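You operate a simulated robot arm through the tools that you are given. There is no shell and no other tool.

The job below is to be done with a simulated robot arm. You get a single attempt, and the scene is never put back.

TASK
Clean the clear glass block with cleaner on the pink pad, then set it on the cream note block.
Fine: press the pad on the silver dish for cleaner; pad back in its place. What is to be rubbed or washed off counts as gone when no trace of it is left.

Only the result counts: the job must be done as asked and must still hold three seconds after the hand-in. Knocking over, shifting, dropping, spilling or breaking anything else fails it.

THE ROBOT
A 7-joint arm with a two-finger gripper, fixed in place. Base frame: the origin is at the foot of the arm, x ahead of it, y to its left, z up; the work surface is at about z = 0. Units: m, degrees, N and s.
With the tool pointing down near the work surface it reaches from about 0.26 to 0.6 m from the base axis. Its first joint turns from -143.0 to 143.0 degrees. Payload 1.08 kg.
The TCP is the grasp point between the finger pads, 0.016 m short of the fingertips. In the tool frame z runs along the fingers and y along their closing line. The gripper opens to 0.088 m; its body begins 0.058 m behind the TCP.
Orientation is that of the tool frame in the base frame, as [roll, pitch, yaw] about the fixed x, y, z axes, in that order (R = Rz(yaw) Ry(pitch) Rx(roll)). With the fingers straight down and closing along the base's y, the tool's x points along the base's -x, its y along +y and its z along -z.

THE INTERFACE
- The arm moves only by the tool play_rows. Its argument "rows" is a list of rows, each an object (a shift or turn left out is 0, a gripper value left out holds the last) with "dp": the shift along the tool's x, y, z in units of 50 mm (1.0 is 50 mm), a list of three; "delta_rot": the turn, a rotation vector about the tool's x, y, z in units of 6 degrees (1.0 is 6 degrees), a list of three; "fingers": the opening in per cent of the stroke, from 0 (shut) to 100 (fully open). In form: [{"dp": [tx, ty, tz], "delta_rot": [rx, ry, rz], "fingers": fingers}, ...]. A call has 1 to 20 rows; each row shifts and turns the commanded pose from where the row before left it, along the tool's axes as they then stand. A call with a number of a shift or a turn outside -1 to 1 is refused whole. A row lasts 0.2 s, in which the tool goes at most 0.05 m and 8.6 degrees; a call with a longer step from one row to the next is refused whole, and so is a gripper value outside its range. A pose out of reach is approached as far as the arm can. The call stops where the force on the tool passes 40 N (or 10 N more than at its start, if that is more) or the arm is blocked; 0.2 s more then pass. The fingers move at their own pace (about 0.1867 m/s each) and stop on an object; they squeeze with about 20 N. The grip force told is the motor's: it shows also when the fingers shut on nothing. Time passes only in rows, and 0.2 s behind the last, so rows that do not move let the fingers close. The reply holds the time, the measured pose of the TCP, the force on the tool along the base axes, the opening and the grip force, in the units named above and with some noise, with the torque about the TCP (base axes, N m) and any sound that the robot's microphone picked up.
- Cameras (640 x 400 px; columns grow to the right, rows downward): "scene" is fixed at [0.0495, -0.6487, 0.6124]; the picture's right is [0.92, -0.39, 0.00], its down [-0.17, -0.41, -0.89] and it looks along [0.34, 0.83, -0.45] (base axes); focal length 336 px, centre (320, 200). "wrist" rides on the gripper at [0.082, -0.008, -0.092] in the tool frame; the picture's right is [0.10, 0.99, 0.00], its down [-0.70, 0.07, -0.71] and it looks along [-0.71, 0.07, 0.70] (tool axes); focal length 256 px, centre (320, 200). There is no depth. A picture from a camera that has moved, and an enlarged one, comes with that camera's place and axes in the base frame and with its lens.
- grab_frame(camera): a new picture of that camera. The clock stands still meanwhile.
- zoom(camera, box): a new picture of the part [left, top, right, bottom] of that camera's present view, enlarged. The clock stands still meanwhile.
- job_done(): hands the job in; it is judged then, once.

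Nothing tells you positions but the pictures and the camera data. Unless the task says otherwise, let go and move clear before handing in.

The tools are called after "Request:" as a command line: name --argument value ..., lists and objects as JSON in quotes. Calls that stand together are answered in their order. play_rows: Moves the arm, as the interface text tells. Its arguments: {"type":"object","properties":{"rows":{"type":"array"}},"required":["rows"]} The other tools are called the same way: grab_frame (camera) takes a picture; zoom (camera, box) takes an enlarged picture of a part of a camera's view; job_done () hands the job in.

At the start:

```text
time_s: 0.0
eef_pos: [0.4829, 0.0201, 0.3523]
tool_rot: [-180.0, 0.1, -180.0]
ft_force: [0.8, 0.3, -0.5]
wrist_torque: [-0.02, 0.04, 0.0]
grip_width: 0.0882
finger_force: 0.0
```

scene: 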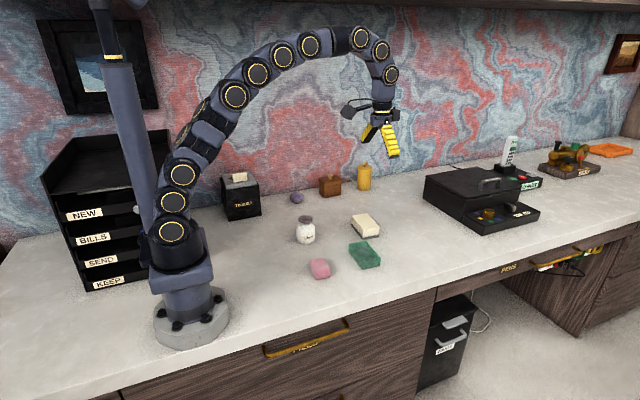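
wrist: 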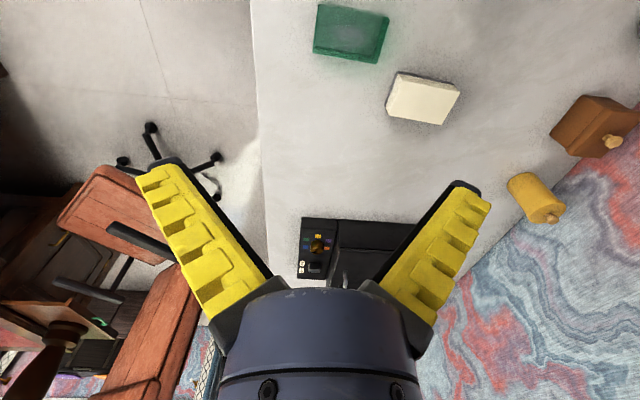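

I see a desk with a pink pad, a green block/tray, a cream block, a jar, and several other small things. I'll zoom in to identify the glass block, the silver dish and the pad before moving.

Request:
zoom --camera "scene" --box '[270, 160, 430, 290]'

Request:
zoom --camera "scene" --box '[410, 130, 570, 240]'

Request:
zoom --camera "wrist" --box '[280, 0, 640, 230]'

Request:
zoom --camera "scene" --box '[200, 150, 300, 240]'

```text
3.08 times, centred on (350, 225) of scene
camera zoom: at [0.0495, -0.6487, 0.6124], right [0.92, -0.39, 0.0], down [-0.17, -0.41, -0.89], along [0.34, 0.83, -0.45], focal length 1035 px, centre (228, 123)
```

zoom: 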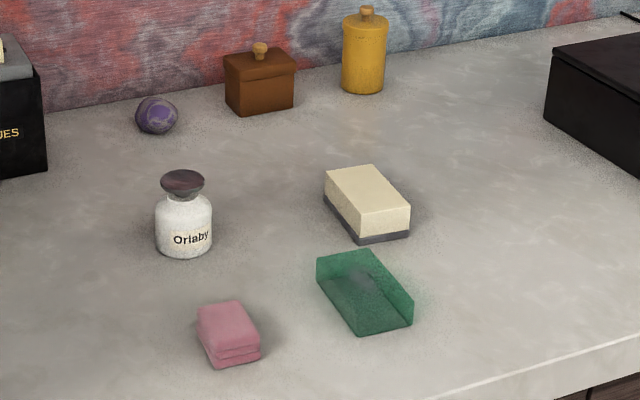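

```text
3.64 times, centred on (490, 185) of scene
camera zoom: at [0.0495, -0.6487, 0.6124], right [0.92, -0.39, 0.0], down [-0.17, -0.41, -0.89], along [0.34, 0.83, -0.45], focal length 1223 px, centre (-298, 254)
```

zoom: 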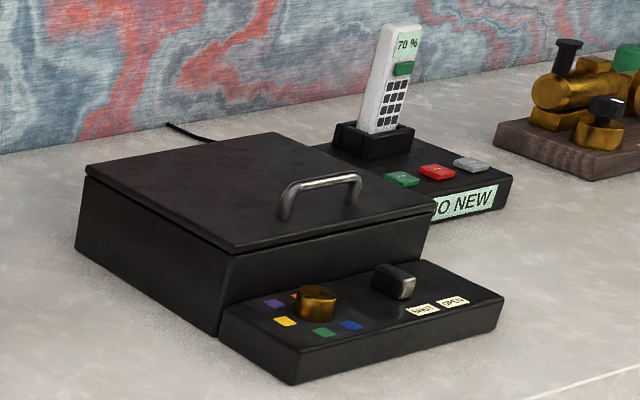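

```text
1.74 times, centred on (460, 115) of wrist
camera zoom: at [0.4006, 0.0107, 0.4443], right [-0.1, 0.99, 0.0], down [0.7, 0.07, 0.71], along [0.71, 0.07, -0.7], focal length 445 px, centre (76, 348)
```

zoom: 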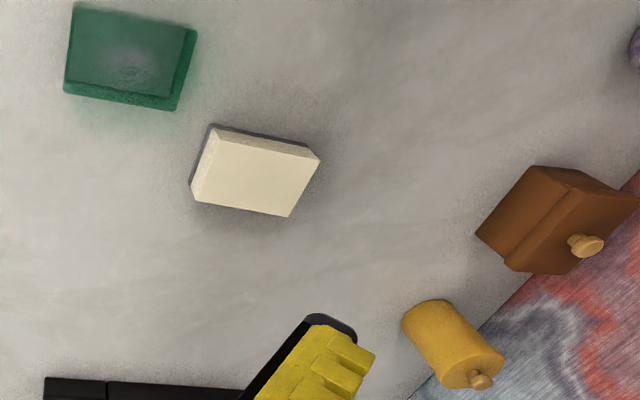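

```text
4.44 times, centred on (250, 195) of scene
camera zoom: at [0.0495, -0.6487, 0.6124], right [0.92, -0.39, 0.0], down [-0.17, -0.41, -0.89], along [0.34, 0.83, -0.45], focal length 1495 px, centre (631, 222)
```

zoom: 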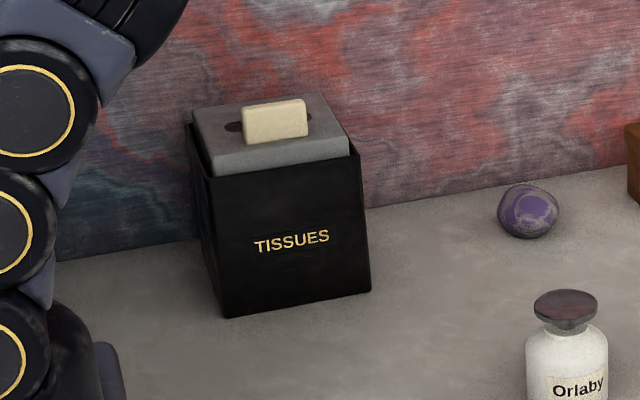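

I don't yet see a silver dish or an obviously clear glass block, so I'll zoom in tighter on the candidates: the green box, the jar and the black box's controls.

Request:
zoom --camera "scene" --box '[335, 230, 395, 275]'

Request:
zoom --camera "scene" --box '[285, 205, 335, 285]'

Request:
zoom --camera "scene" --box '[460, 190, 550, 240]'

Request:
zoom --camera "wrist" --box '[300, 0, 400, 70]'

Request:
zoom --camera "scene" --box '[490, 120, 640, 200]'

Request:
zoom --camera "scene" --box '[30, 120, 200, 300]'

```text
8.89 times, centred on (365, 252) of scene
camera zoom: at [0.0495, -0.6487, 0.6124], right [0.92, -0.39, 0.0], down [-0.17, -0.41, -0.89], along [0.34, 0.83, -0.45], focal length 2990 px, centre (-80, -267)
```

zoom: 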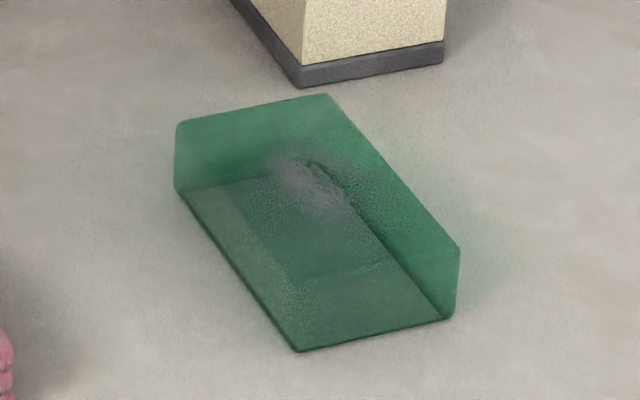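

```text
5.00 times, centred on (310, 245) of scene
camera zoom: at [0.0495, -0.6487, 0.6124], right [0.92, -0.39, 0.0], down [-0.17, -0.41, -0.89], along [0.34, 0.83, -0.45], focal length 1682 px, centre (370, -25)
```

zoom: 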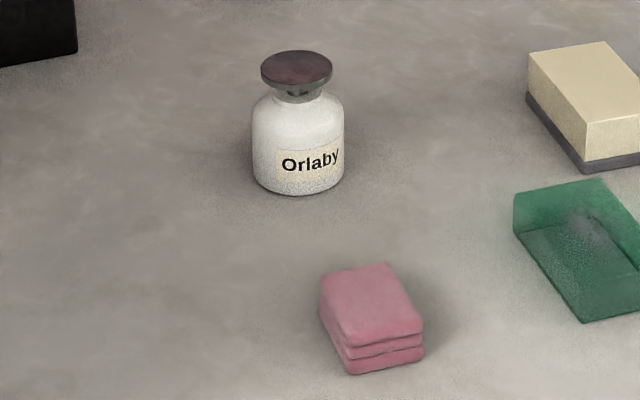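

```text
7.11 times, centred on (505, 215) of scene
camera zoom: at [0.0495, -0.6487, 0.6124], right [0.92, -0.39, 0.0], down [-0.17, -0.41, -0.89], along [0.34, 0.83, -0.45], focal length 2392 px, centre (-996, 93)
```

zoom: 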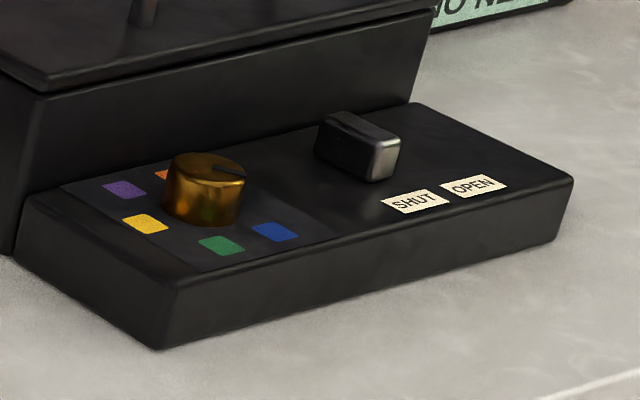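

```text
5.71 times, centred on (350, 35) of wrist
camera zoom: at [0.4006, 0.0107, 0.4443], right [-0.1, 0.99, 0.0], down [0.7, 0.07, 0.71], along [0.71, 0.07, -0.7], focal length 1463 px, centre (149, 1143)
```

zoom: 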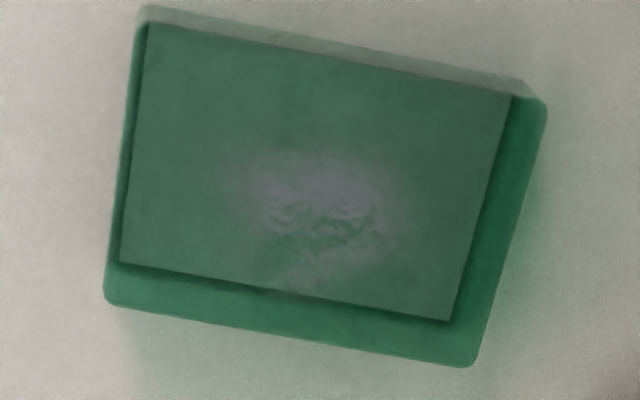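

```text
4.27 times, centred on (565, 160) of scene
camera zoom: at [0.0495, -0.6487, 0.6124], right [0.92, -0.39, 0.0], down [-0.17, -0.41, -0.89], along [0.34, 0.83, -0.45], focal length 1435 px, centre (-725, 371)
```

zoom: 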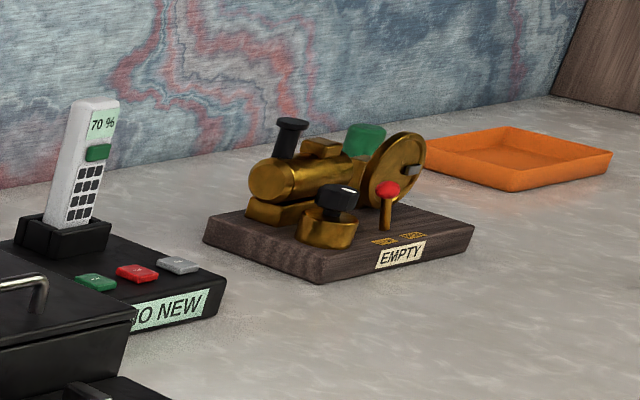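

```text
2.22 times, centred on (115, 210) of scene
camera zoom: at [0.0495, -0.6487, 0.6124], right [0.92, -0.39, 0.0], down [-0.17, -0.41, -0.89], along [0.34, 0.83, -0.45], focal length 748 px, centre (776, 178)
```

zoom: 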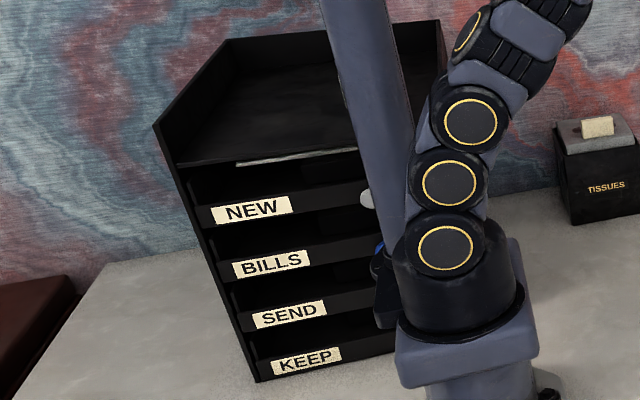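

The green-tinted transparent block with a greyish smear is the glass block, at about (0.49, 0.06). The pink pad is near (0.345, 0.045), and the cream note block with its dark base is near (0.575, 0.2). The "Orlaby" pump bottle near (0.37, 0.225) has a dish on top that fits "silver dish". I'll move the wrist camera in to check all of this.

Request:
play_rows --rows '[{"dp": [0.4, 0.1, 0.3]}, {"dp": [0.4, 0.1, 0.3]}, {"dp": [0.4, 0.1, 0.3]}, {"dp": [0.4, 0.1, 0.3]}, {"dp": [0.4, 0.1, 0.3]}, {"dp": [0.4, 0.1, 0.3]}, {"dp": [0.4, 0.1, 0.3]}, {"dp": [0.3, 0.1, 0.3]}, {"dp": [0, 0, 0]}]'

Request:
grab_frame --camera "wrist"

Request:
grab_frame --camera "scene"

```text
time_s: 2.0
eef_pos: [0.328, 0.0622, 0.2316]
tool_rot: [-180.0, 0.0, 179.9]
ft_force: [0.1, -0.1, -0.2]
wrist_torque: [-0.01, -0.03, 0.02]
grip_width: 0.0878
finger_force: 0.1
```

```text
taken
camera wrist: at [0.2458, 0.0526, 0.3226], right [-0.1, 0.99, 0.0], down [0.7, 0.07, 0.71], along [0.71, 0.07, -0.71], focal length 256 px, centre (320, 200)
```

wrist: 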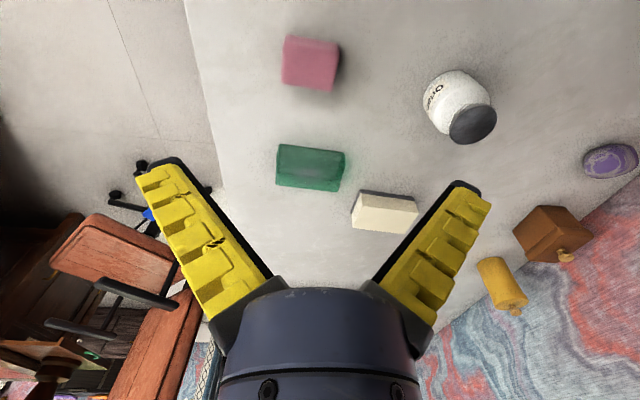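

```text
taken
```

scene: 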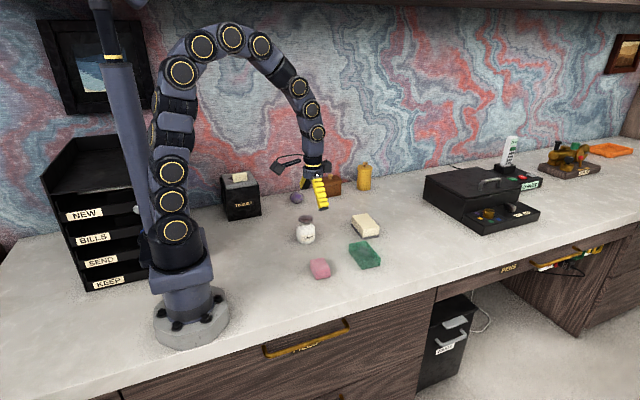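

The wrist view now shows the pad, glass, jar and note block together. I'll enlarge it to measure positions and look at the smear.

Request:
zoom --camera "wrist" --box '[260, 20, 360, 100]'

Request:
zoom --camera "wrist" --box '[410, 60, 510, 150]'

Request:
zoom --camera "wrist" --box '[265, 135, 355, 200]'

Request:
zoom --camera "wrist" --box '[340, 180, 430, 240]'

```text
5.00 times, centred on (310, 60) of wrist
camera zoom: at [0.2458, 0.0526, 0.3226], right [-0.1, 0.99, 0.0], down [0.7, 0.07, 0.71], along [0.71, 0.07, -0.71], focal length 1280 px, centre (370, 900)
```

zoom: 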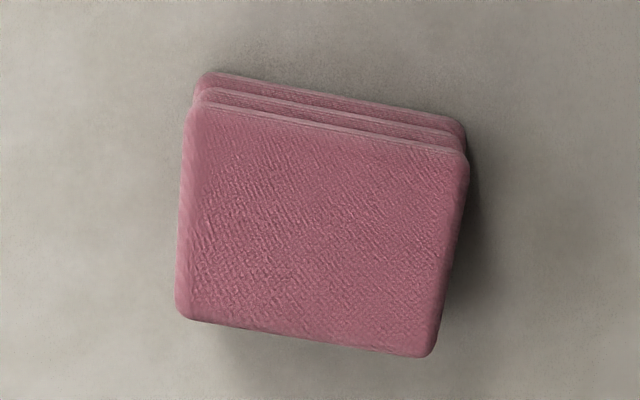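

```text
4.44 times, centred on (460, 105) of wrist
camera zoom: at [0.2458, 0.0526, 0.3226], right [-0.1, 0.99, 0.0], down [0.7, 0.07, 0.71], along [0.71, 0.07, -0.71], focal length 1138 px, centre (-302, 622)
```

zoom: 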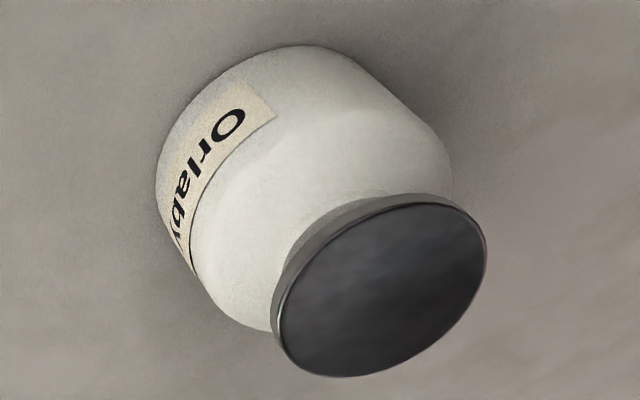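

```text
6.15 times, centred on (310, 168) of wrist
camera zoom: at [0.2458, 0.0526, 0.3226], right [-0.1, 0.99, 0.0], down [0.7, 0.07, 0.71], along [0.71, 0.07, -0.71], focal length 1575 px, centre (382, 400)
```

zoom: 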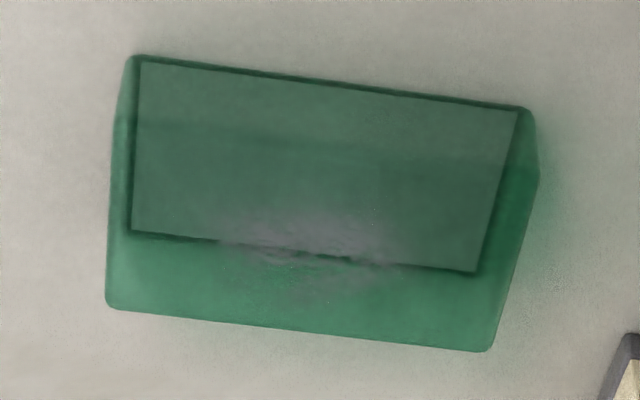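

```text
6.67 times, centred on (385, 210) of wrist
camera zoom: at [0.2458, 0.0526, 0.3226], right [-0.1, 0.99, 0.0], down [0.7, 0.07, 0.71], along [0.71, 0.07, -0.71], focal length 1707 px, centre (-113, 133)
```

zoom: 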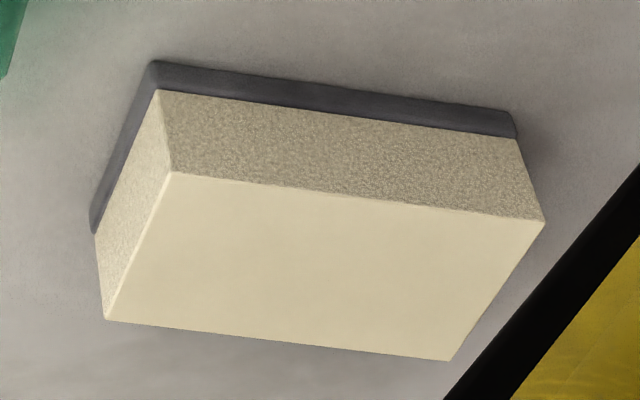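

The smear triangulates to the top face of the glass, centred near (0.49, 0.061). The pad is about 0.043 × 0.057 m at (0.344, 0.05), turned by about -3°. The dish is the metal top of the pump bottle. I'll go above the pad, turn to match it and look again.

Request:
play_rows --rows '[{"dp": [-0.08, -0.06, 0.5], "delta_rot": [0, 0, 0.25]}, {"dp": [-0.08, -0.06, 0.5], "delta_rot": [0, 0, 0.25]}, {"dp": [-0.08, -0.06, 0.5]}, {"dp": [-0.06, -0.06, 0.5]}, {"dp": [0, 0, 0.4]}, {"dp": [0, 0, 0]}]'

Request:
grab_frame --camera "wrist"

Request:
zoom --camera "scene" --box '[270, 190, 390, 290]'

```text
time_s: 3.4
eef_pos: [0.3427, 0.0461, 0.1113]
tool_rot: [-180.0, 0.1, 177.0]
ft_force: [0.2, 0.6, 0.2]
wrist_torque: [-0.01, 0.0, 0.02]
grip_width: 0.0878
finger_force: 0.1
```

```text
taken
camera wrist: at [0.2595, 0.0415, 0.2037], right [-0.05, 1.0, 0.0], down [0.7, 0.04, 0.71], along [0.71, 0.04, -0.7], focal length 256 px, centre (320, 200)
```

wrist: 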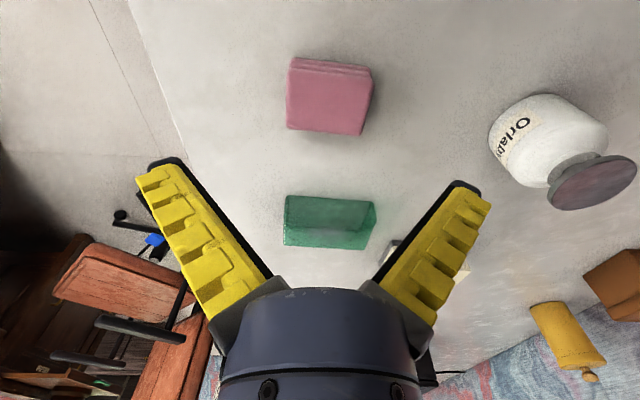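

```text
4.00 times, centred on (330, 240) of scene
camera zoom: at [0.0495, -0.6487, 0.6124], right [0.92, -0.39, 0.0], down [-0.17, -0.41, -0.89], along [0.34, 0.83, -0.45], focal length 1346 px, centre (280, 40)
```

zoom: 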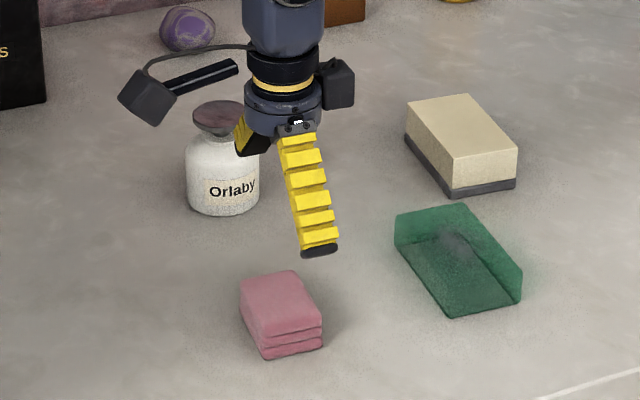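

Request:
zoom --camera "wrist" --box '[270, 40, 390, 150]'

Request:
zoom --camera "wrist" --box '[480, 80, 640, 220]'

Request:
zoom --camera "wrist" --box '[270, 180, 390, 260]'

```text
3.64 times, centred on (330, 95) of wrist
camera zoom: at [0.2595, 0.0415, 0.2037], right [-0.05, 1.0, 0.0], down [0.7, 0.04, 0.71], along [0.71, 0.04, -0.7], focal length 931 px, centre (284, 582)
```

zoom: 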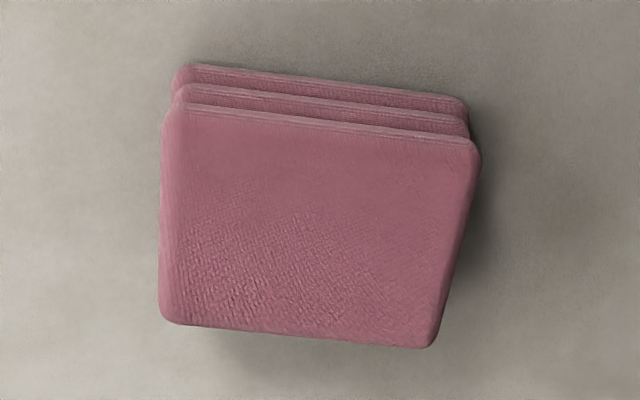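

```text
2.86 times, centred on (560, 150) of wrist
camera zoom: at [0.2595, 0.0415, 0.2037], right [-0.05, 1.0, 0.0], down [0.7, 0.04, 0.71], along [0.71, 0.04, -0.7], focal length 731 px, centre (-366, 343)
```

zoom: 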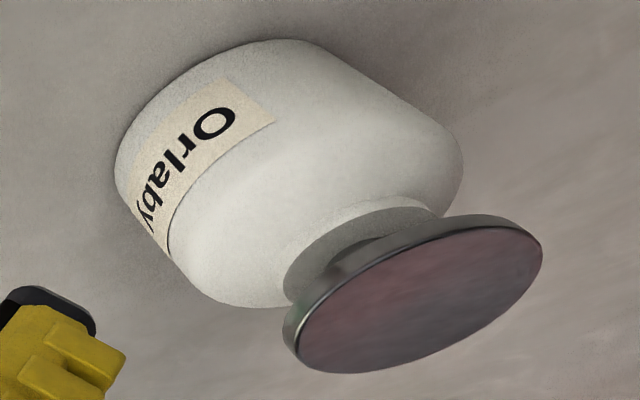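

```text
5.00 times, centred on (330, 220) of wrist
camera zoom: at [0.2595, 0.0415, 0.2037], right [-0.05, 1.0, 0.0], down [0.7, 0.04, 0.71], along [0.71, 0.04, -0.7], focal length 1280 px, centre (270, 100)
```

zoom: 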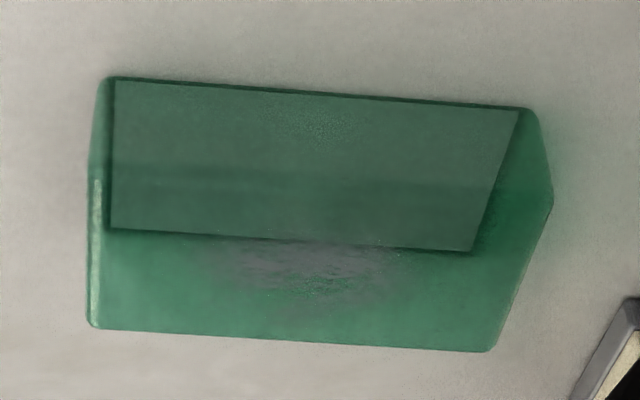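

The pad measures about 0.043 × 0.06 m, centred at (0.3445, 0.051), and is now in line with the gripper. I'll correct the small lateral offset and come down with the fingers on either side, leaving the fingertips about 7 mm above the desk so the pad sticks out below them.

Request:
play_rows --rows '[{"dp": [-0.034, 0.09, 0.3], "delta_rot": [0, 0, 0.08]}, {"dp": [0, 0, 0.4]}, {"dp": [0, 0, 0.4]}, {"dp": [0, 0, 0.2]}, {"dp": [0, 0, 0]}]'

Request:
grab_frame --camera "wrist"

Request:
zoom --camera "scene" --box '[290, 220, 360, 285]'

```text
time_s: 4.6
eef_pos: [0.3461, 0.0549, 0.0465]
tool_rot: [-179.9, 0.1, 176.6]
ft_force: [0.0, -0.4, -0.3]
wrist_torque: [0.01, -0.02, 0.03]
grip_width: 0.0882
finger_force: 0.1
```

```text
taken
camera wrist: at [0.2626, 0.0499, 0.1384], right [-0.04, 1.0, 0.0], down [0.7, 0.03, 0.71], along [0.71, 0.03, -0.71], focal length 256 px, centre (320, 200)
```

wrist: 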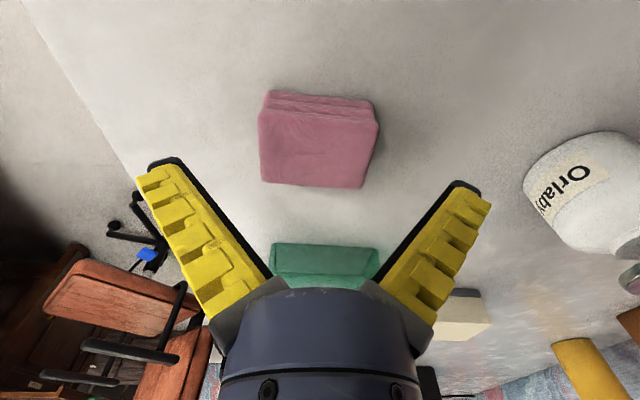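

```text
6.15 times, centred on (325, 252) of scene
camera zoom: at [0.0495, -0.6487, 0.6124], right [0.92, -0.39, 0.0], down [-0.17, -0.41, -0.89], along [0.34, 0.83, -0.45], focal length 2070 px, centre (289, -123)
```

zoom: 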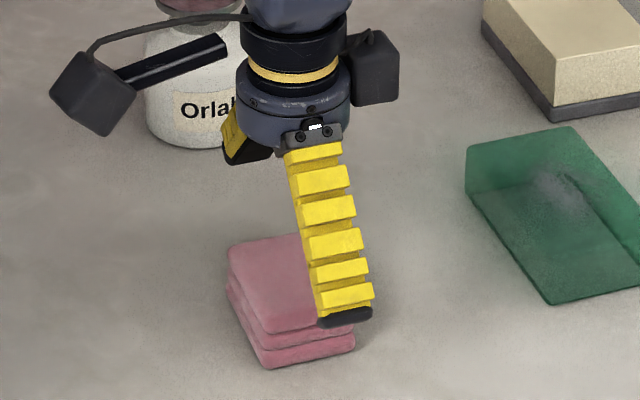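

I'm hovering about 47 mm over the pad. Before closing I'll check centring directly in the wrist picture, since that doesn't depend on the noisy pose reading.

Request:
zoom --camera "wrist" --box '[240, 80, 400, 200]'

```text
3.33 times, centred on (320, 140) of wrist
camera zoom: at [0.2626, 0.0499, 0.1384], right [-0.04, 1.0, 0.0], down [0.7, 0.03, 0.71], along [0.71, 0.03, -0.71], focal length 853 px, centre (320, 400)
```

zoom: 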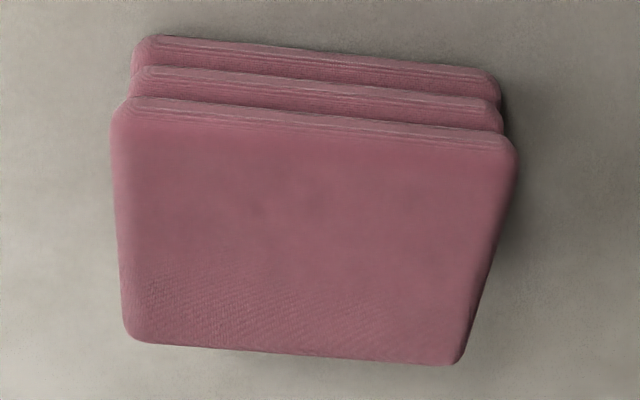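

The pad is centred to within 2 mm and squared up. I'll nudge -2 mm, lower and close.

Request:
play_rows --rows '[{"dp": [0, -0.04, 0.17]}, {"dp": [0, 0, 0.2]}, {"dp": [0, 0, 0.1]}, {"dp": [0, 0, 0]}]'

Request:
grab_frame --camera "wrist"

Request:
zoom --camera "scene" --box '[290, 220, 360, 285]'

```text
time_s: 5.6
eef_pos: [0.3438, 0.0506, 0.0234]
tool_rot: [-180.0, 0.0, 176.5]
ft_force: [0.4, -1.2, -0.2]
wrist_torque: [-0.01, -0.01, 0.02]
grip_width: 0.0882
finger_force: 0.1
```

```text
taken
camera wrist: at [0.2616, 0.0471, 0.1144], right [-0.04, 1.0, 0.0], down [0.7, 0.03, 0.71], along [0.71, 0.03, -0.7], focal length 256 px, centre (320, 200)
```

wrist: 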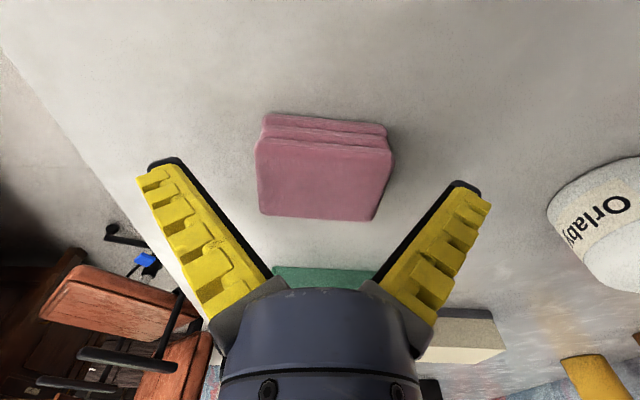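

```text
6.15 times, centred on (325, 252) of scene
camera zoom: at [0.0495, -0.6487, 0.6124], right [0.92, -0.39, 0.0], down [-0.17, -0.41, -0.89], along [0.34, 0.83, -0.45], focal length 2070 px, centre (289, -123)
```

zoom: 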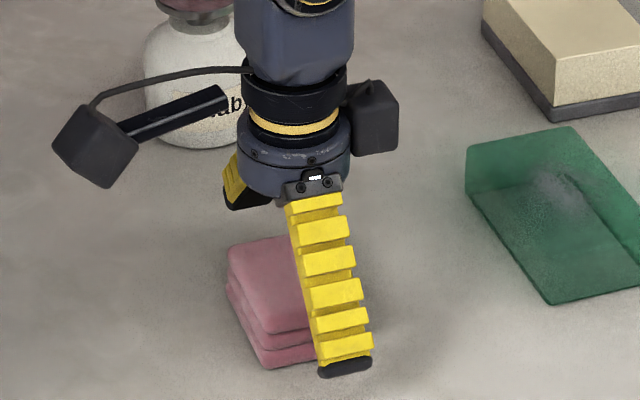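

The fingers straddle the pad with the tips just off the desk. Closing now.

Request:
play_rows --rows '[{"fingers": 0}, {"fingers": 0}, {"fingers": 0}]'

Request:
grab_frame --camera "wrist"

```text
time_s: 6.4
eef_pos: [0.3441, 0.0515, 0.022]
tool_rot: [-179.9, -0.1, 176.5]
ft_force: [0.7, -0.1, -0.7]
wrist_torque: [0.01, -0.01, -0.03]
grip_width: 0.0593
finger_force: 19.8
```

```text
taken
camera wrist: at [0.2616, 0.0471, 0.1145], right [-0.04, 1.0, 0.0], down [0.7, 0.03, 0.71], along [0.71, 0.03, -0.7], focal length 256 px, centre (320, 200)
```

wrist: 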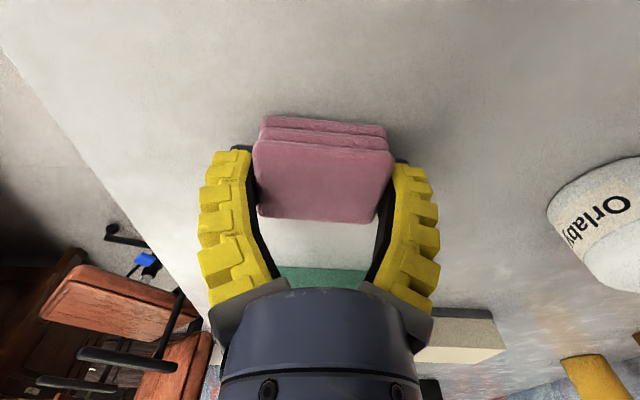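

The pad is gripped at 59 mm. I'll lift it and move to where the dish is visible beside the pad, to fix the dish's position.

Request:
play_rows --rows '[{"dp": [0, 0, -0.3]}, {"dp": [0, 0, -0.5]}, {"dp": [0, 0, -0.6]}, {"dp": [0, 0, -0.6]}, {"dp": [0.244, 0.386, -0.2375]}, {"dp": [0.244, 0.386, -0.2375]}, {"dp": [0.244, 0.386, -0.2375]}, {"dp": [0.244, 0.386, -0.2375]}, {"dp": [0, 0, 0]}]'

Request:
grab_frame --camera "wrist"

Request:
grab_frame --camera "scene"

```text
time_s: 8.4
eef_pos: [0.304, 0.1306, 0.1725]
tool_rot: [179.9, 0.0, 176.4]
ft_force: [-0.4, -0.2, -0.3]
wrist_torque: [-0.02, -0.01, -0.02]
grip_width: 0.059
finger_force: 19.8
```

```text
taken
camera wrist: at [0.22, 0.1257, 0.2635], right [-0.04, 1.0, 0.0], down [0.7, 0.03, 0.71], along [0.71, 0.03, -0.7], focal length 256 px, centre (320, 200)
```

wrist: 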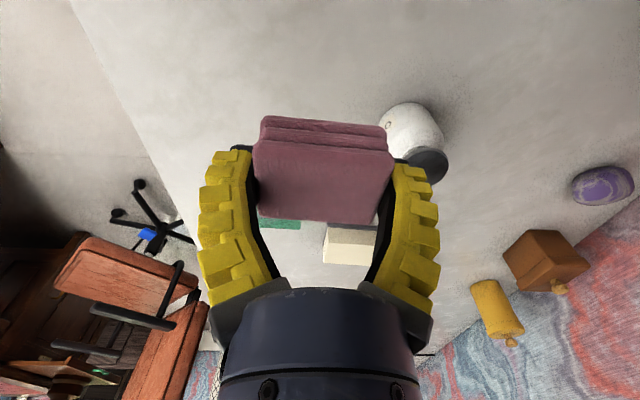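

```text
taken
```

scene: 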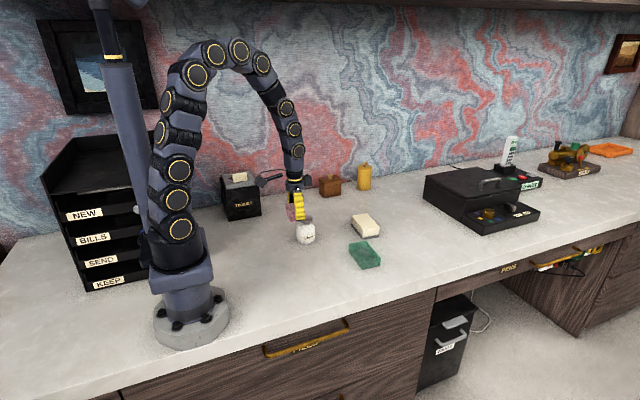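

The jar is partly behind the pad, but most of the dish can be seen; I'll enlarge it.

Request:
zoom --camera "wrist" --box '[370, 90, 470, 190]'

Request:
zoom --camera "scene" --box '[270, 170, 340, 250]'

```text
4.00 times, centred on (420, 140) of wrist
camera zoom: at [0.22, 0.1257, 0.2635], right [-0.04, 1.0, 0.0], down [0.7, 0.03, 0.71], along [0.71, 0.03, -0.7], focal length 1024 px, centre (-80, 440)
```

zoom: 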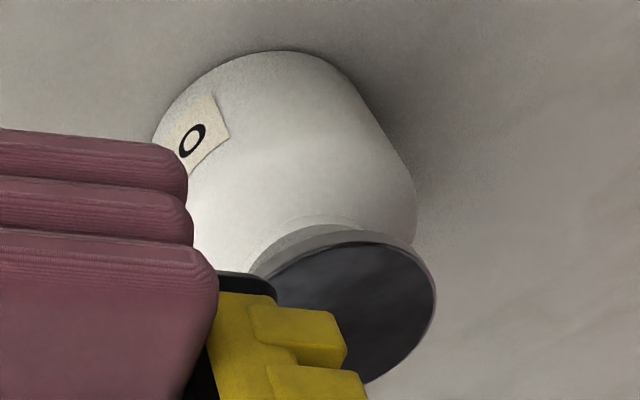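

```text
5.00 times, centred on (305, 210) of scene
camera zoom: at [0.0495, -0.6487, 0.6124], right [0.92, -0.39, 0.0], down [-0.17, -0.41, -0.89], along [0.34, 0.83, -0.45], focal length 1682 px, centre (395, 150)
```

zoom: 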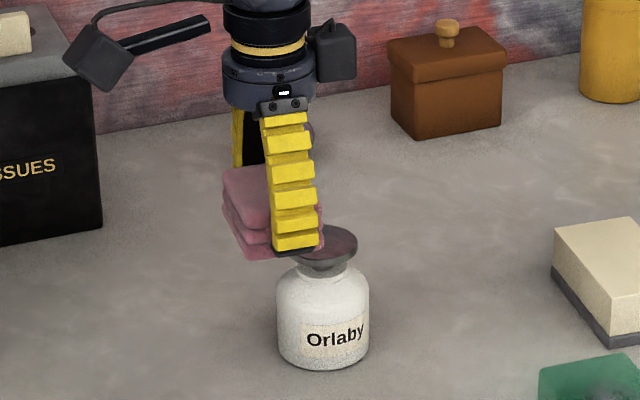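

Three wrist views agree on the dish: centre about (0.362, 0.2255), top at z about 0.079. I'll bring the pad over it at a safe height and check before pressing.

Request:
play_rows --rows '[{"dp": [-0.214, 0.402, 0]}, {"dp": [-0.214, 0.402, 0]}, {"dp": [-0.214, 0.402, 0]}, {"dp": [-0.214, 0.402, 0]}, {"dp": [-0.214, 0.402, 0]}, {"dp": [0, 0, 0.4]}, {"dp": [0, 0, 0.3]}, {"dp": [0, 0, 0.2]}, {"dp": [0, 0, 0]}]'

Request:
grab_frame --camera "wrist"

Request:
zoom --camera "scene" --box '[270, 170, 340, 250]'

```text
time_s: 10.4
eef_pos: [0.3593, 0.2281, 0.1271]
tool_rot: [-179.9, 0.0, 176.5]
ft_force: [0.8, 0.4, 0.4]
wrist_torque: [0.02, -0.02, 0.0]
grip_width: 0.0592
finger_force: 19.8
```

```text
taken
camera wrist: at [0.276, 0.223, 0.2189], right [-0.04, 1.0, 0.0], down [0.7, 0.03, 0.71], along [0.71, 0.03, -0.71], focal length 256 px, centre (320, 200)
```

wrist: 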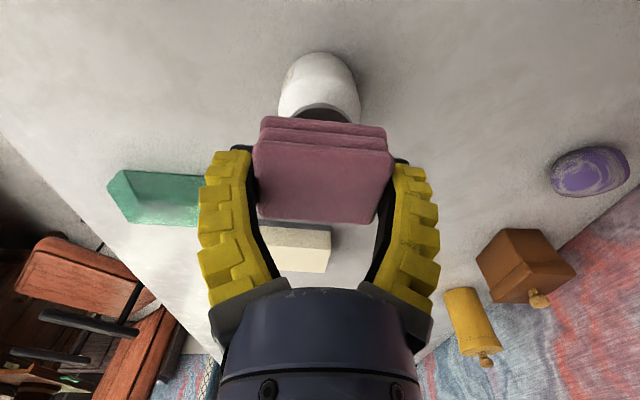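

```text
5.00 times, centred on (305, 210) of scene
camera zoom: at [0.0495, -0.6487, 0.6124], right [0.92, -0.39, 0.0], down [-0.17, -0.41, -0.89], along [0.34, 0.83, -0.45], focal length 1682 px, centre (395, 150)
```

zoom: 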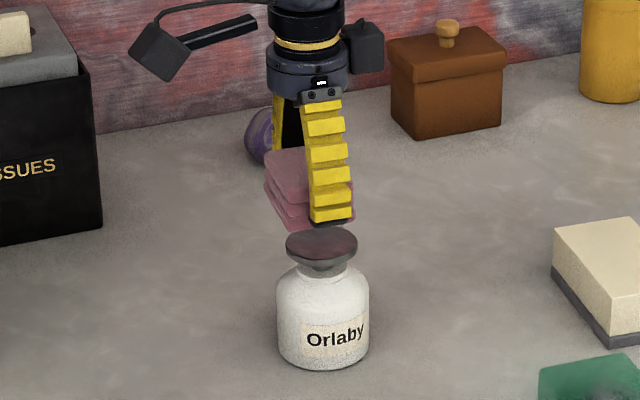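

Request:
zoom --camera "wrist" --box '[265, 45, 375, 130]'

Request:
zoom --camera "scene" --box '[295, 185, 335, 230]'

```text
4.71 times, centred on (320, 88) of wrist
camera zoom: at [0.276, 0.223, 0.2189], right [-0.04, 1.0, 0.0], down [0.7, 0.03, 0.71], along [0.71, 0.03, -0.71], focal length 1205 px, centre (320, 729)
```

zoom: 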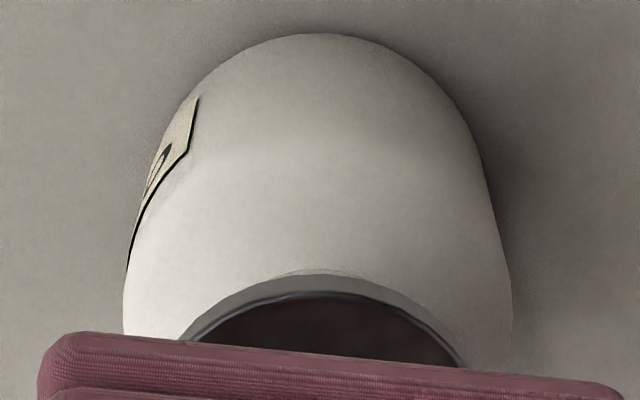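

```text
8.89 times, centred on (315, 208) of scene
camera zoom: at [0.0495, -0.6487, 0.6124], right [0.92, -0.39, 0.0], down [-0.17, -0.41, -0.89], along [0.34, 0.83, -0.45], focal length 2990 px, centre (364, 133)
```

zoom: 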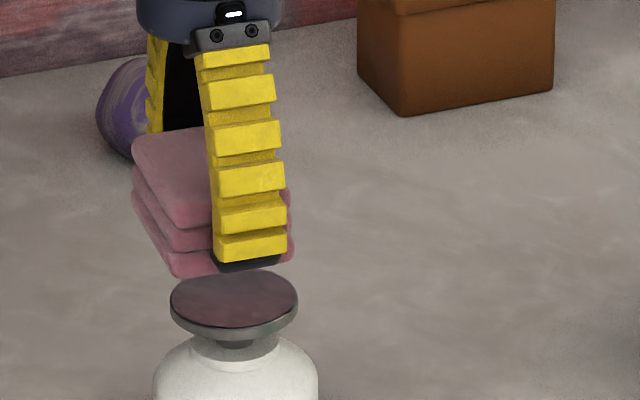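

The near rim of the dish measures at x about 0.341, so its centre is near x = 0.364; I'm about 5 mm short. I'll correct that and lower to just above contact.

Request:
play_rows --rows '[{"dp": [-0.1, 0.006, 0]}, {"dp": [0, 0, 0.2]}, {"dp": [0, 0, 0.2]}, {"dp": [0, 0, 0]}]'

Request:
zoom --camera "scene" --box '[295, 185, 335, 230]'

Request:
zoom --camera "wrist" --box '[265, 45, 375, 130]'

```text
time_s: 11.4
eef_pos: [0.3651, 0.227, 0.1063]
tool_rot: [179.9, 0.0, 176.5]
ft_force: [0.5, 0.3, -1.9]
wrist_torque: [0.02, -0.01, 0.0]
grip_width: 0.0592
finger_force: 19.8
```

```text
8.89 times, centred on (315, 208) of scene
camera zoom: at [0.0495, -0.6487, 0.6124], right [0.92, -0.39, 0.0], down [-0.17, -0.41, -0.89], along [0.34, 0.83, -0.45], focal length 2990 px, centre (364, 133)
```

zoom: 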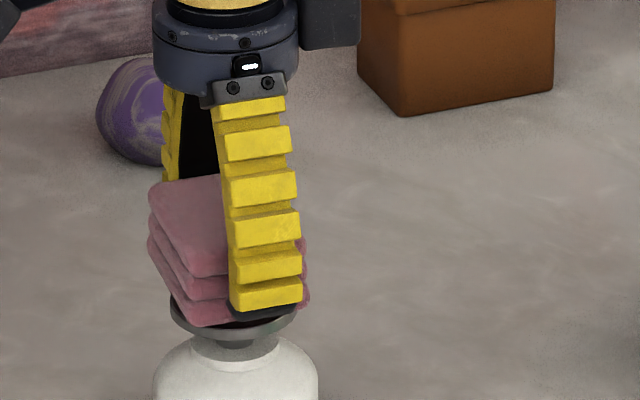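

```text
4.71 times, centred on (320, 88) of wrist
camera zoom: at [0.2813, 0.2227, 0.1989], right [-0.04, 1.0, 0.0], down [0.7, 0.03, 0.71], along [0.71, 0.03, -0.7], focal length 1205 px, centre (320, 729)
```

zoom: 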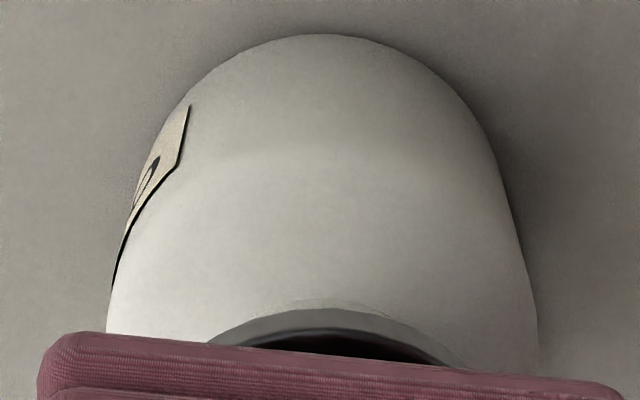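

The pad sits squarely over the dish, about 5 mm up. I'll press down in 1 mm steps, watching the force.

Request:
play_rows --rows '[{"dp": [0, 0, 0.03]}, {"dp": [0, 0, 0.03]}, {"dp": [0, 0, 0.02]}, {"dp": [0, 0, 0]}]'

Request:
play_rows --rows '[{"dp": [0, 0, 0.02]}, {"dp": [0, 0, 0.02]}, {"dp": [0, 0, 0]}]'

```text
time_s: 12.4
eef_pos: [0.3646, 0.2273, 0.1041]
tool_rot: [-179.9, 0.0, 176.5]
ft_force: [0.3, 0.4, -0.7]
wrist_torque: [-0.02, 0.01, 0.01]
grip_width: 0.0592
finger_force: 19.6
```

```text
time_s: 13.2
eef_pos: [0.3661, 0.2272, 0.1016]
tool_rot: [180.0, 0.0, 176.6]
ft_force: [-0.1, -0.4, -0.9]
wrist_torque: [0.05, -0.02, 0.0]
grip_width: 0.0594
finger_force: 19.4
```

No contact force yet; continuing down.

Request:
play_rows --rows '[{"dp": [0, 0, 0.02]}, {"dp": [0, 0, 0.02]}, {"dp": [0, 0, 0]}]'

Request:
zoom --camera "scene" --box '[295, 185, 335, 230]'

```text
time_s: 14.0
eef_pos: [0.3666, 0.2265, 0.0983]
tool_rot: [180.0, 0.1, 176.5]
ft_force: [-0.5, 0.5, 0.3]
wrist_torque: [-0.03, 0.0, 0.01]
grip_width: 0.0595
finger_force: 20.0
```

```text
8.89 times, centred on (315, 208) of scene
camera zoom: at [0.0495, -0.6487, 0.6124], right [0.92, -0.39, 0.0], down [-0.17, -0.41, -0.89], along [0.34, 0.83, -0.45], focal length 2990 px, centre (364, 133)
```

zoom: 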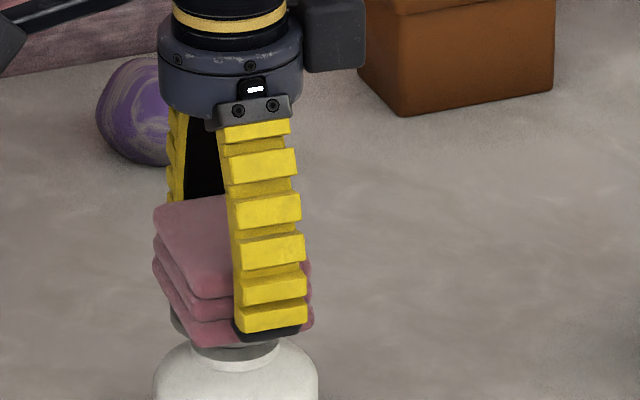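

The pad is practically on the dish. Continuing gently.

Request:
play_rows --rows '[{"dp": [0, 0, 0.02]}, {"dp": [0, 0, 0]}]'

Request:
play_rows --rows '[{"dp": [0, 0, 0.02]}, {"dp": [0, 0, 0]}]'

Request:
play_rows --rows '[{"dp": [0, 0, 0.02]}, {"dp": [0, 0, 0]}]'

```text
time_s: 14.6
eef_pos: [0.3674, 0.2272, 0.0968]
tool_rot: [-180.0, 0.1, 176.5]
ft_force: [0.0, 0.2, 1.6]
wrist_torque: [0.01, 0.0, -0.02]
grip_width: 0.0592
finger_force: 19.8
```

```text
time_s: 15.2
eef_pos: [0.3651, 0.226, 0.0961]
tool_rot: [-179.9, 0.0, 176.5]
ft_force: [0.2, -0.7, 0.1]
wrist_torque: [-0.01, -0.03, 0.0]
grip_width: 0.0592
finger_force: 19.8
```

```text
time_s: 15.8
eef_pos: [0.3655, 0.2262, 0.0963]
tool_rot: [-180.0, 0.0, 176.5]
ft_force: [0.0, 0.9, 0.2]
wrist_torque: [-0.02, 0.01, -0.01]
grip_width: 0.0593
finger_force: 20.1
```

Request:
zoom --camera "scene" --box '[295, 195, 335, 240]'

Request:
grab_frame --camera "wrist"

```text
8.89 times, centred on (315, 218) of scene
camera zoom: at [0.0495, -0.6487, 0.6124], right [0.92, -0.39, 0.0], down [-0.17, -0.41, -0.89], along [0.34, 0.83, -0.45], focal length 2990 px, centre (364, 44)
```

zoom: 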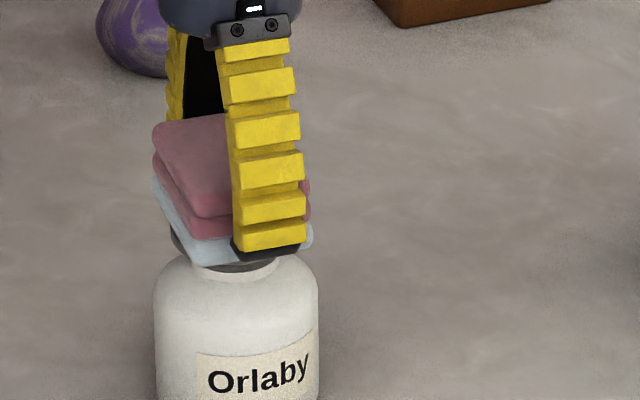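

```text
taken
camera wrist: at [0.2823, 0.2221, 0.1873], right [-0.04, 1.0, 0.0], down [0.7, 0.03, 0.71], along [0.71, 0.03, -0.7], focal length 256 px, centre (320, 200)
```

wrist: 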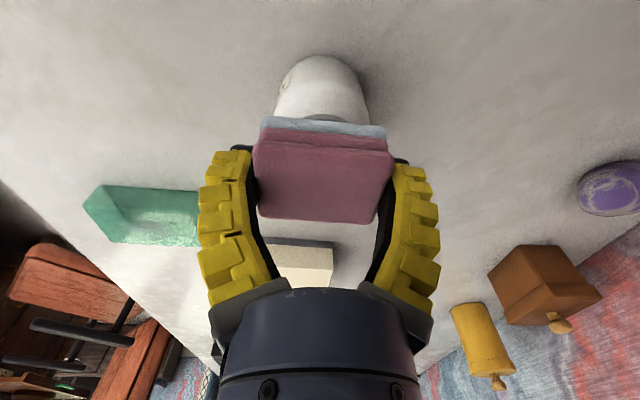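

The pad's bottom layer has turned pale blue, so it has taken up cleaner. I'll lift slowly off the dish and carry the pad to above the glass block, centred about (0.488, 0.061) with its top at z about 0.027.

Request:
play_rows --rows '[{"dp": [0, 0, -0.03]}, {"dp": [0, 0, -0.06]}, {"dp": [0, 0, -0.15]}, {"dp": [0, 0, -0.4]}, {"dp": [0, 0, -0.45]}, {"dp": [0, 0, 0]}]'

Request:
zoom --camera "scene" --box '[280, 170, 350, 250]'

Request:
play_rows --rows '[{"dp": [-0.333, -0.391, 0]}, {"dp": [-0.333, -0.391, 0]}, {"dp": [-0.333, -0.391, 0]}, {"dp": [-0.333, -0.391, 0]}, {"dp": [-0.333, -0.391, 0]}, {"dp": [-0.333, -0.391, 0]}, {"dp": [-0.333, -0.391, 0]}, {"dp": [-0.333, -0.391, 0]}, {"dp": [0, 0, 0.4]}, {"dp": [0, 0, 0.5]}, {"dp": [0, 0, 0.5]}, {"dp": [0, 0, 0.2]}, {"dp": [0, 0, 0]}]'

Request:
grab_frame --camera "wrist"

Request:
zoom --camera "scene" --box '[320, 200, 410, 285]'

```text
time_s: 17.2
eef_pos: [0.3652, 0.2287, 0.1509]
tool_rot: [-179.9, 0.0, 176.5]
ft_force: [0.3, 0.3, -0.4]
wrist_torque: [0.01, 0.0, 0.05]
grip_width: 0.059
finger_force: 19.7
```

```text
5.00 times, centred on (315, 210) of scene
camera zoom: at [0.0495, -0.6487, 0.6124], right [0.92, -0.39, 0.0], down [-0.17, -0.41, -0.89], along [0.34, 0.83, -0.45], focal length 1682 px, centre (345, 150)
```

zoom: 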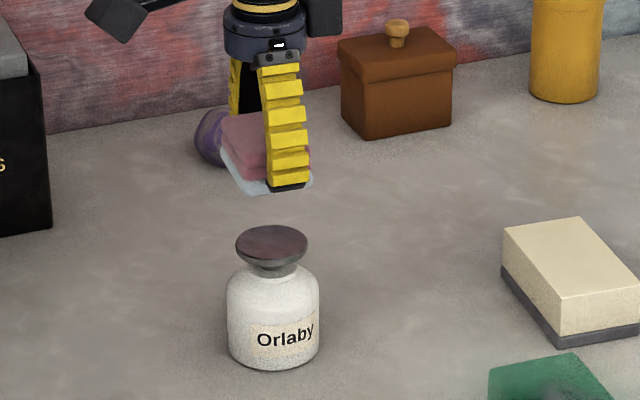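

```text
time_s: 20.0
eef_pos: [0.4894, 0.0627, 0.0709]
tool_rot: [180.0, 0.0, 176.5]
ft_force: [0.2, -0.5, -0.4]
wrist_torque: [-0.04, 0.02, -0.01]
grip_width: 0.0589
finger_force: 20.1
```

```text
taken
camera wrist: at [0.4061, 0.0583, 0.1614], right [-0.04, 1.0, 0.0], down [0.7, 0.03, 0.71], along [0.71, 0.03, -0.7], focal length 256 px, centre (320, 200)
```

wrist: 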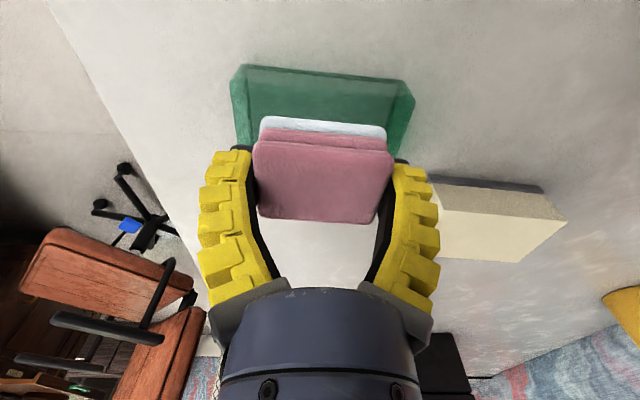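

```text
4.71 times, centred on (365, 242) of scene
camera zoom: at [0.0495, -0.6487, 0.6124], right [0.92, -0.39, 0.0], down [-0.17, -0.41, -0.89], along [0.34, 0.83, -0.45], focal length 1583 px, centre (108, 0)
```

zoom: 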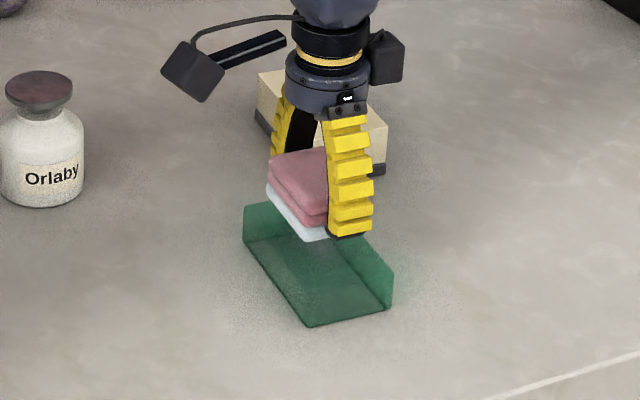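

The pad is right over the glass block. I'll lower it to contact in small steps.

Request:
play_rows --rows '[{"dp": [0, 0, 0.15]}, {"dp": [0, 0, 0.1]}, {"dp": [0, 0, 0.06]}, {"dp": [0, 0, 0]}]'

Request:
play_rows --rows '[{"dp": [0, 0, 0.02]}, {"dp": [0, 0, 0.02]}, {"dp": [0, 0, 0]}]'

Request:
zoom --camera "scene" --box '[340, 215, 400, 275]'

```text
time_s: 21.0
eef_pos: [0.489, 0.0637, 0.0556]
tool_rot: [-179.9, 0.0, 176.5]
ft_force: [-0.2, -0.2, -0.2]
wrist_torque: [0.0, 0.01, 0.0]
grip_width: 0.059
finger_force: 20.1
```

```text
time_s: 21.8
eef_pos: [0.4884, 0.0622, 0.0537]
tool_rot: [-180.0, -0.1, 176.5]
ft_force: [0.3, 0.0, -1.9]
wrist_torque: [0.03, 0.0, 0.01]
grip_width: 0.0593
finger_force: 19.8
```

```text
6.67 times, centred on (370, 245) of scene
camera zoom: at [0.0495, -0.6487, 0.6124], right [0.92, -0.39, 0.0], down [-0.17, -0.41, -0.89], along [0.34, 0.83, -0.45], focal length 2243 px, centre (-13, -100)
```

zoom: 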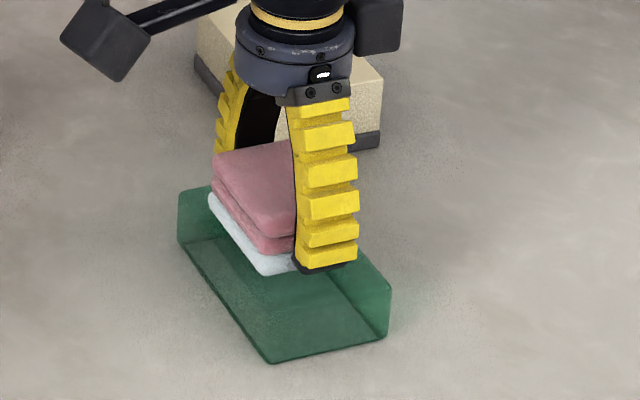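

Request:
play_rows --rows '[{"dp": [0, 0, 0.02]}, {"dp": [0, 0, 0.02]}, {"dp": [0, 0, 0]}]'

Request:
play_rows --rows '[{"dp": [0, 0, 0.02]}, {"dp": [0, 0, 0]}]'

Request:
play_rows --rows '[{"dp": [0, 0, 0.02]}, {"dp": [0, 0, 0]}]'

```text
time_s: 22.6
eef_pos: [0.4897, 0.0608, 0.0501]
tool_rot: [-179.9, 0.2, 176.5]
ft_force: [-2.3, -0.1, 10.7]
wrist_torque: [-0.02, 0.15, 0.0]
grip_width: 0.06
finger_force: 19.9
```

```text
time_s: 23.2
eef_pos: [0.4899, 0.0616, 0.0494]
tool_rot: [179.9, 0.1, 176.5]
ft_force: [-4.6, -1.0, 17.5]
wrist_torque: [-0.03, 0.01, 0.04]
grip_width: 0.0603
finger_force: 19.9
```

```text
time_s: 23.8
eef_pos: [0.4899, 0.0617, 0.0481]
tool_rot: [-180.0, 0.0, 176.5]
ft_force: [-3.9, 0.3, 17.8]
wrist_torque: [-0.03, 0.0, -0.03]
grip_width: 0.06
finger_force: 20.0
```

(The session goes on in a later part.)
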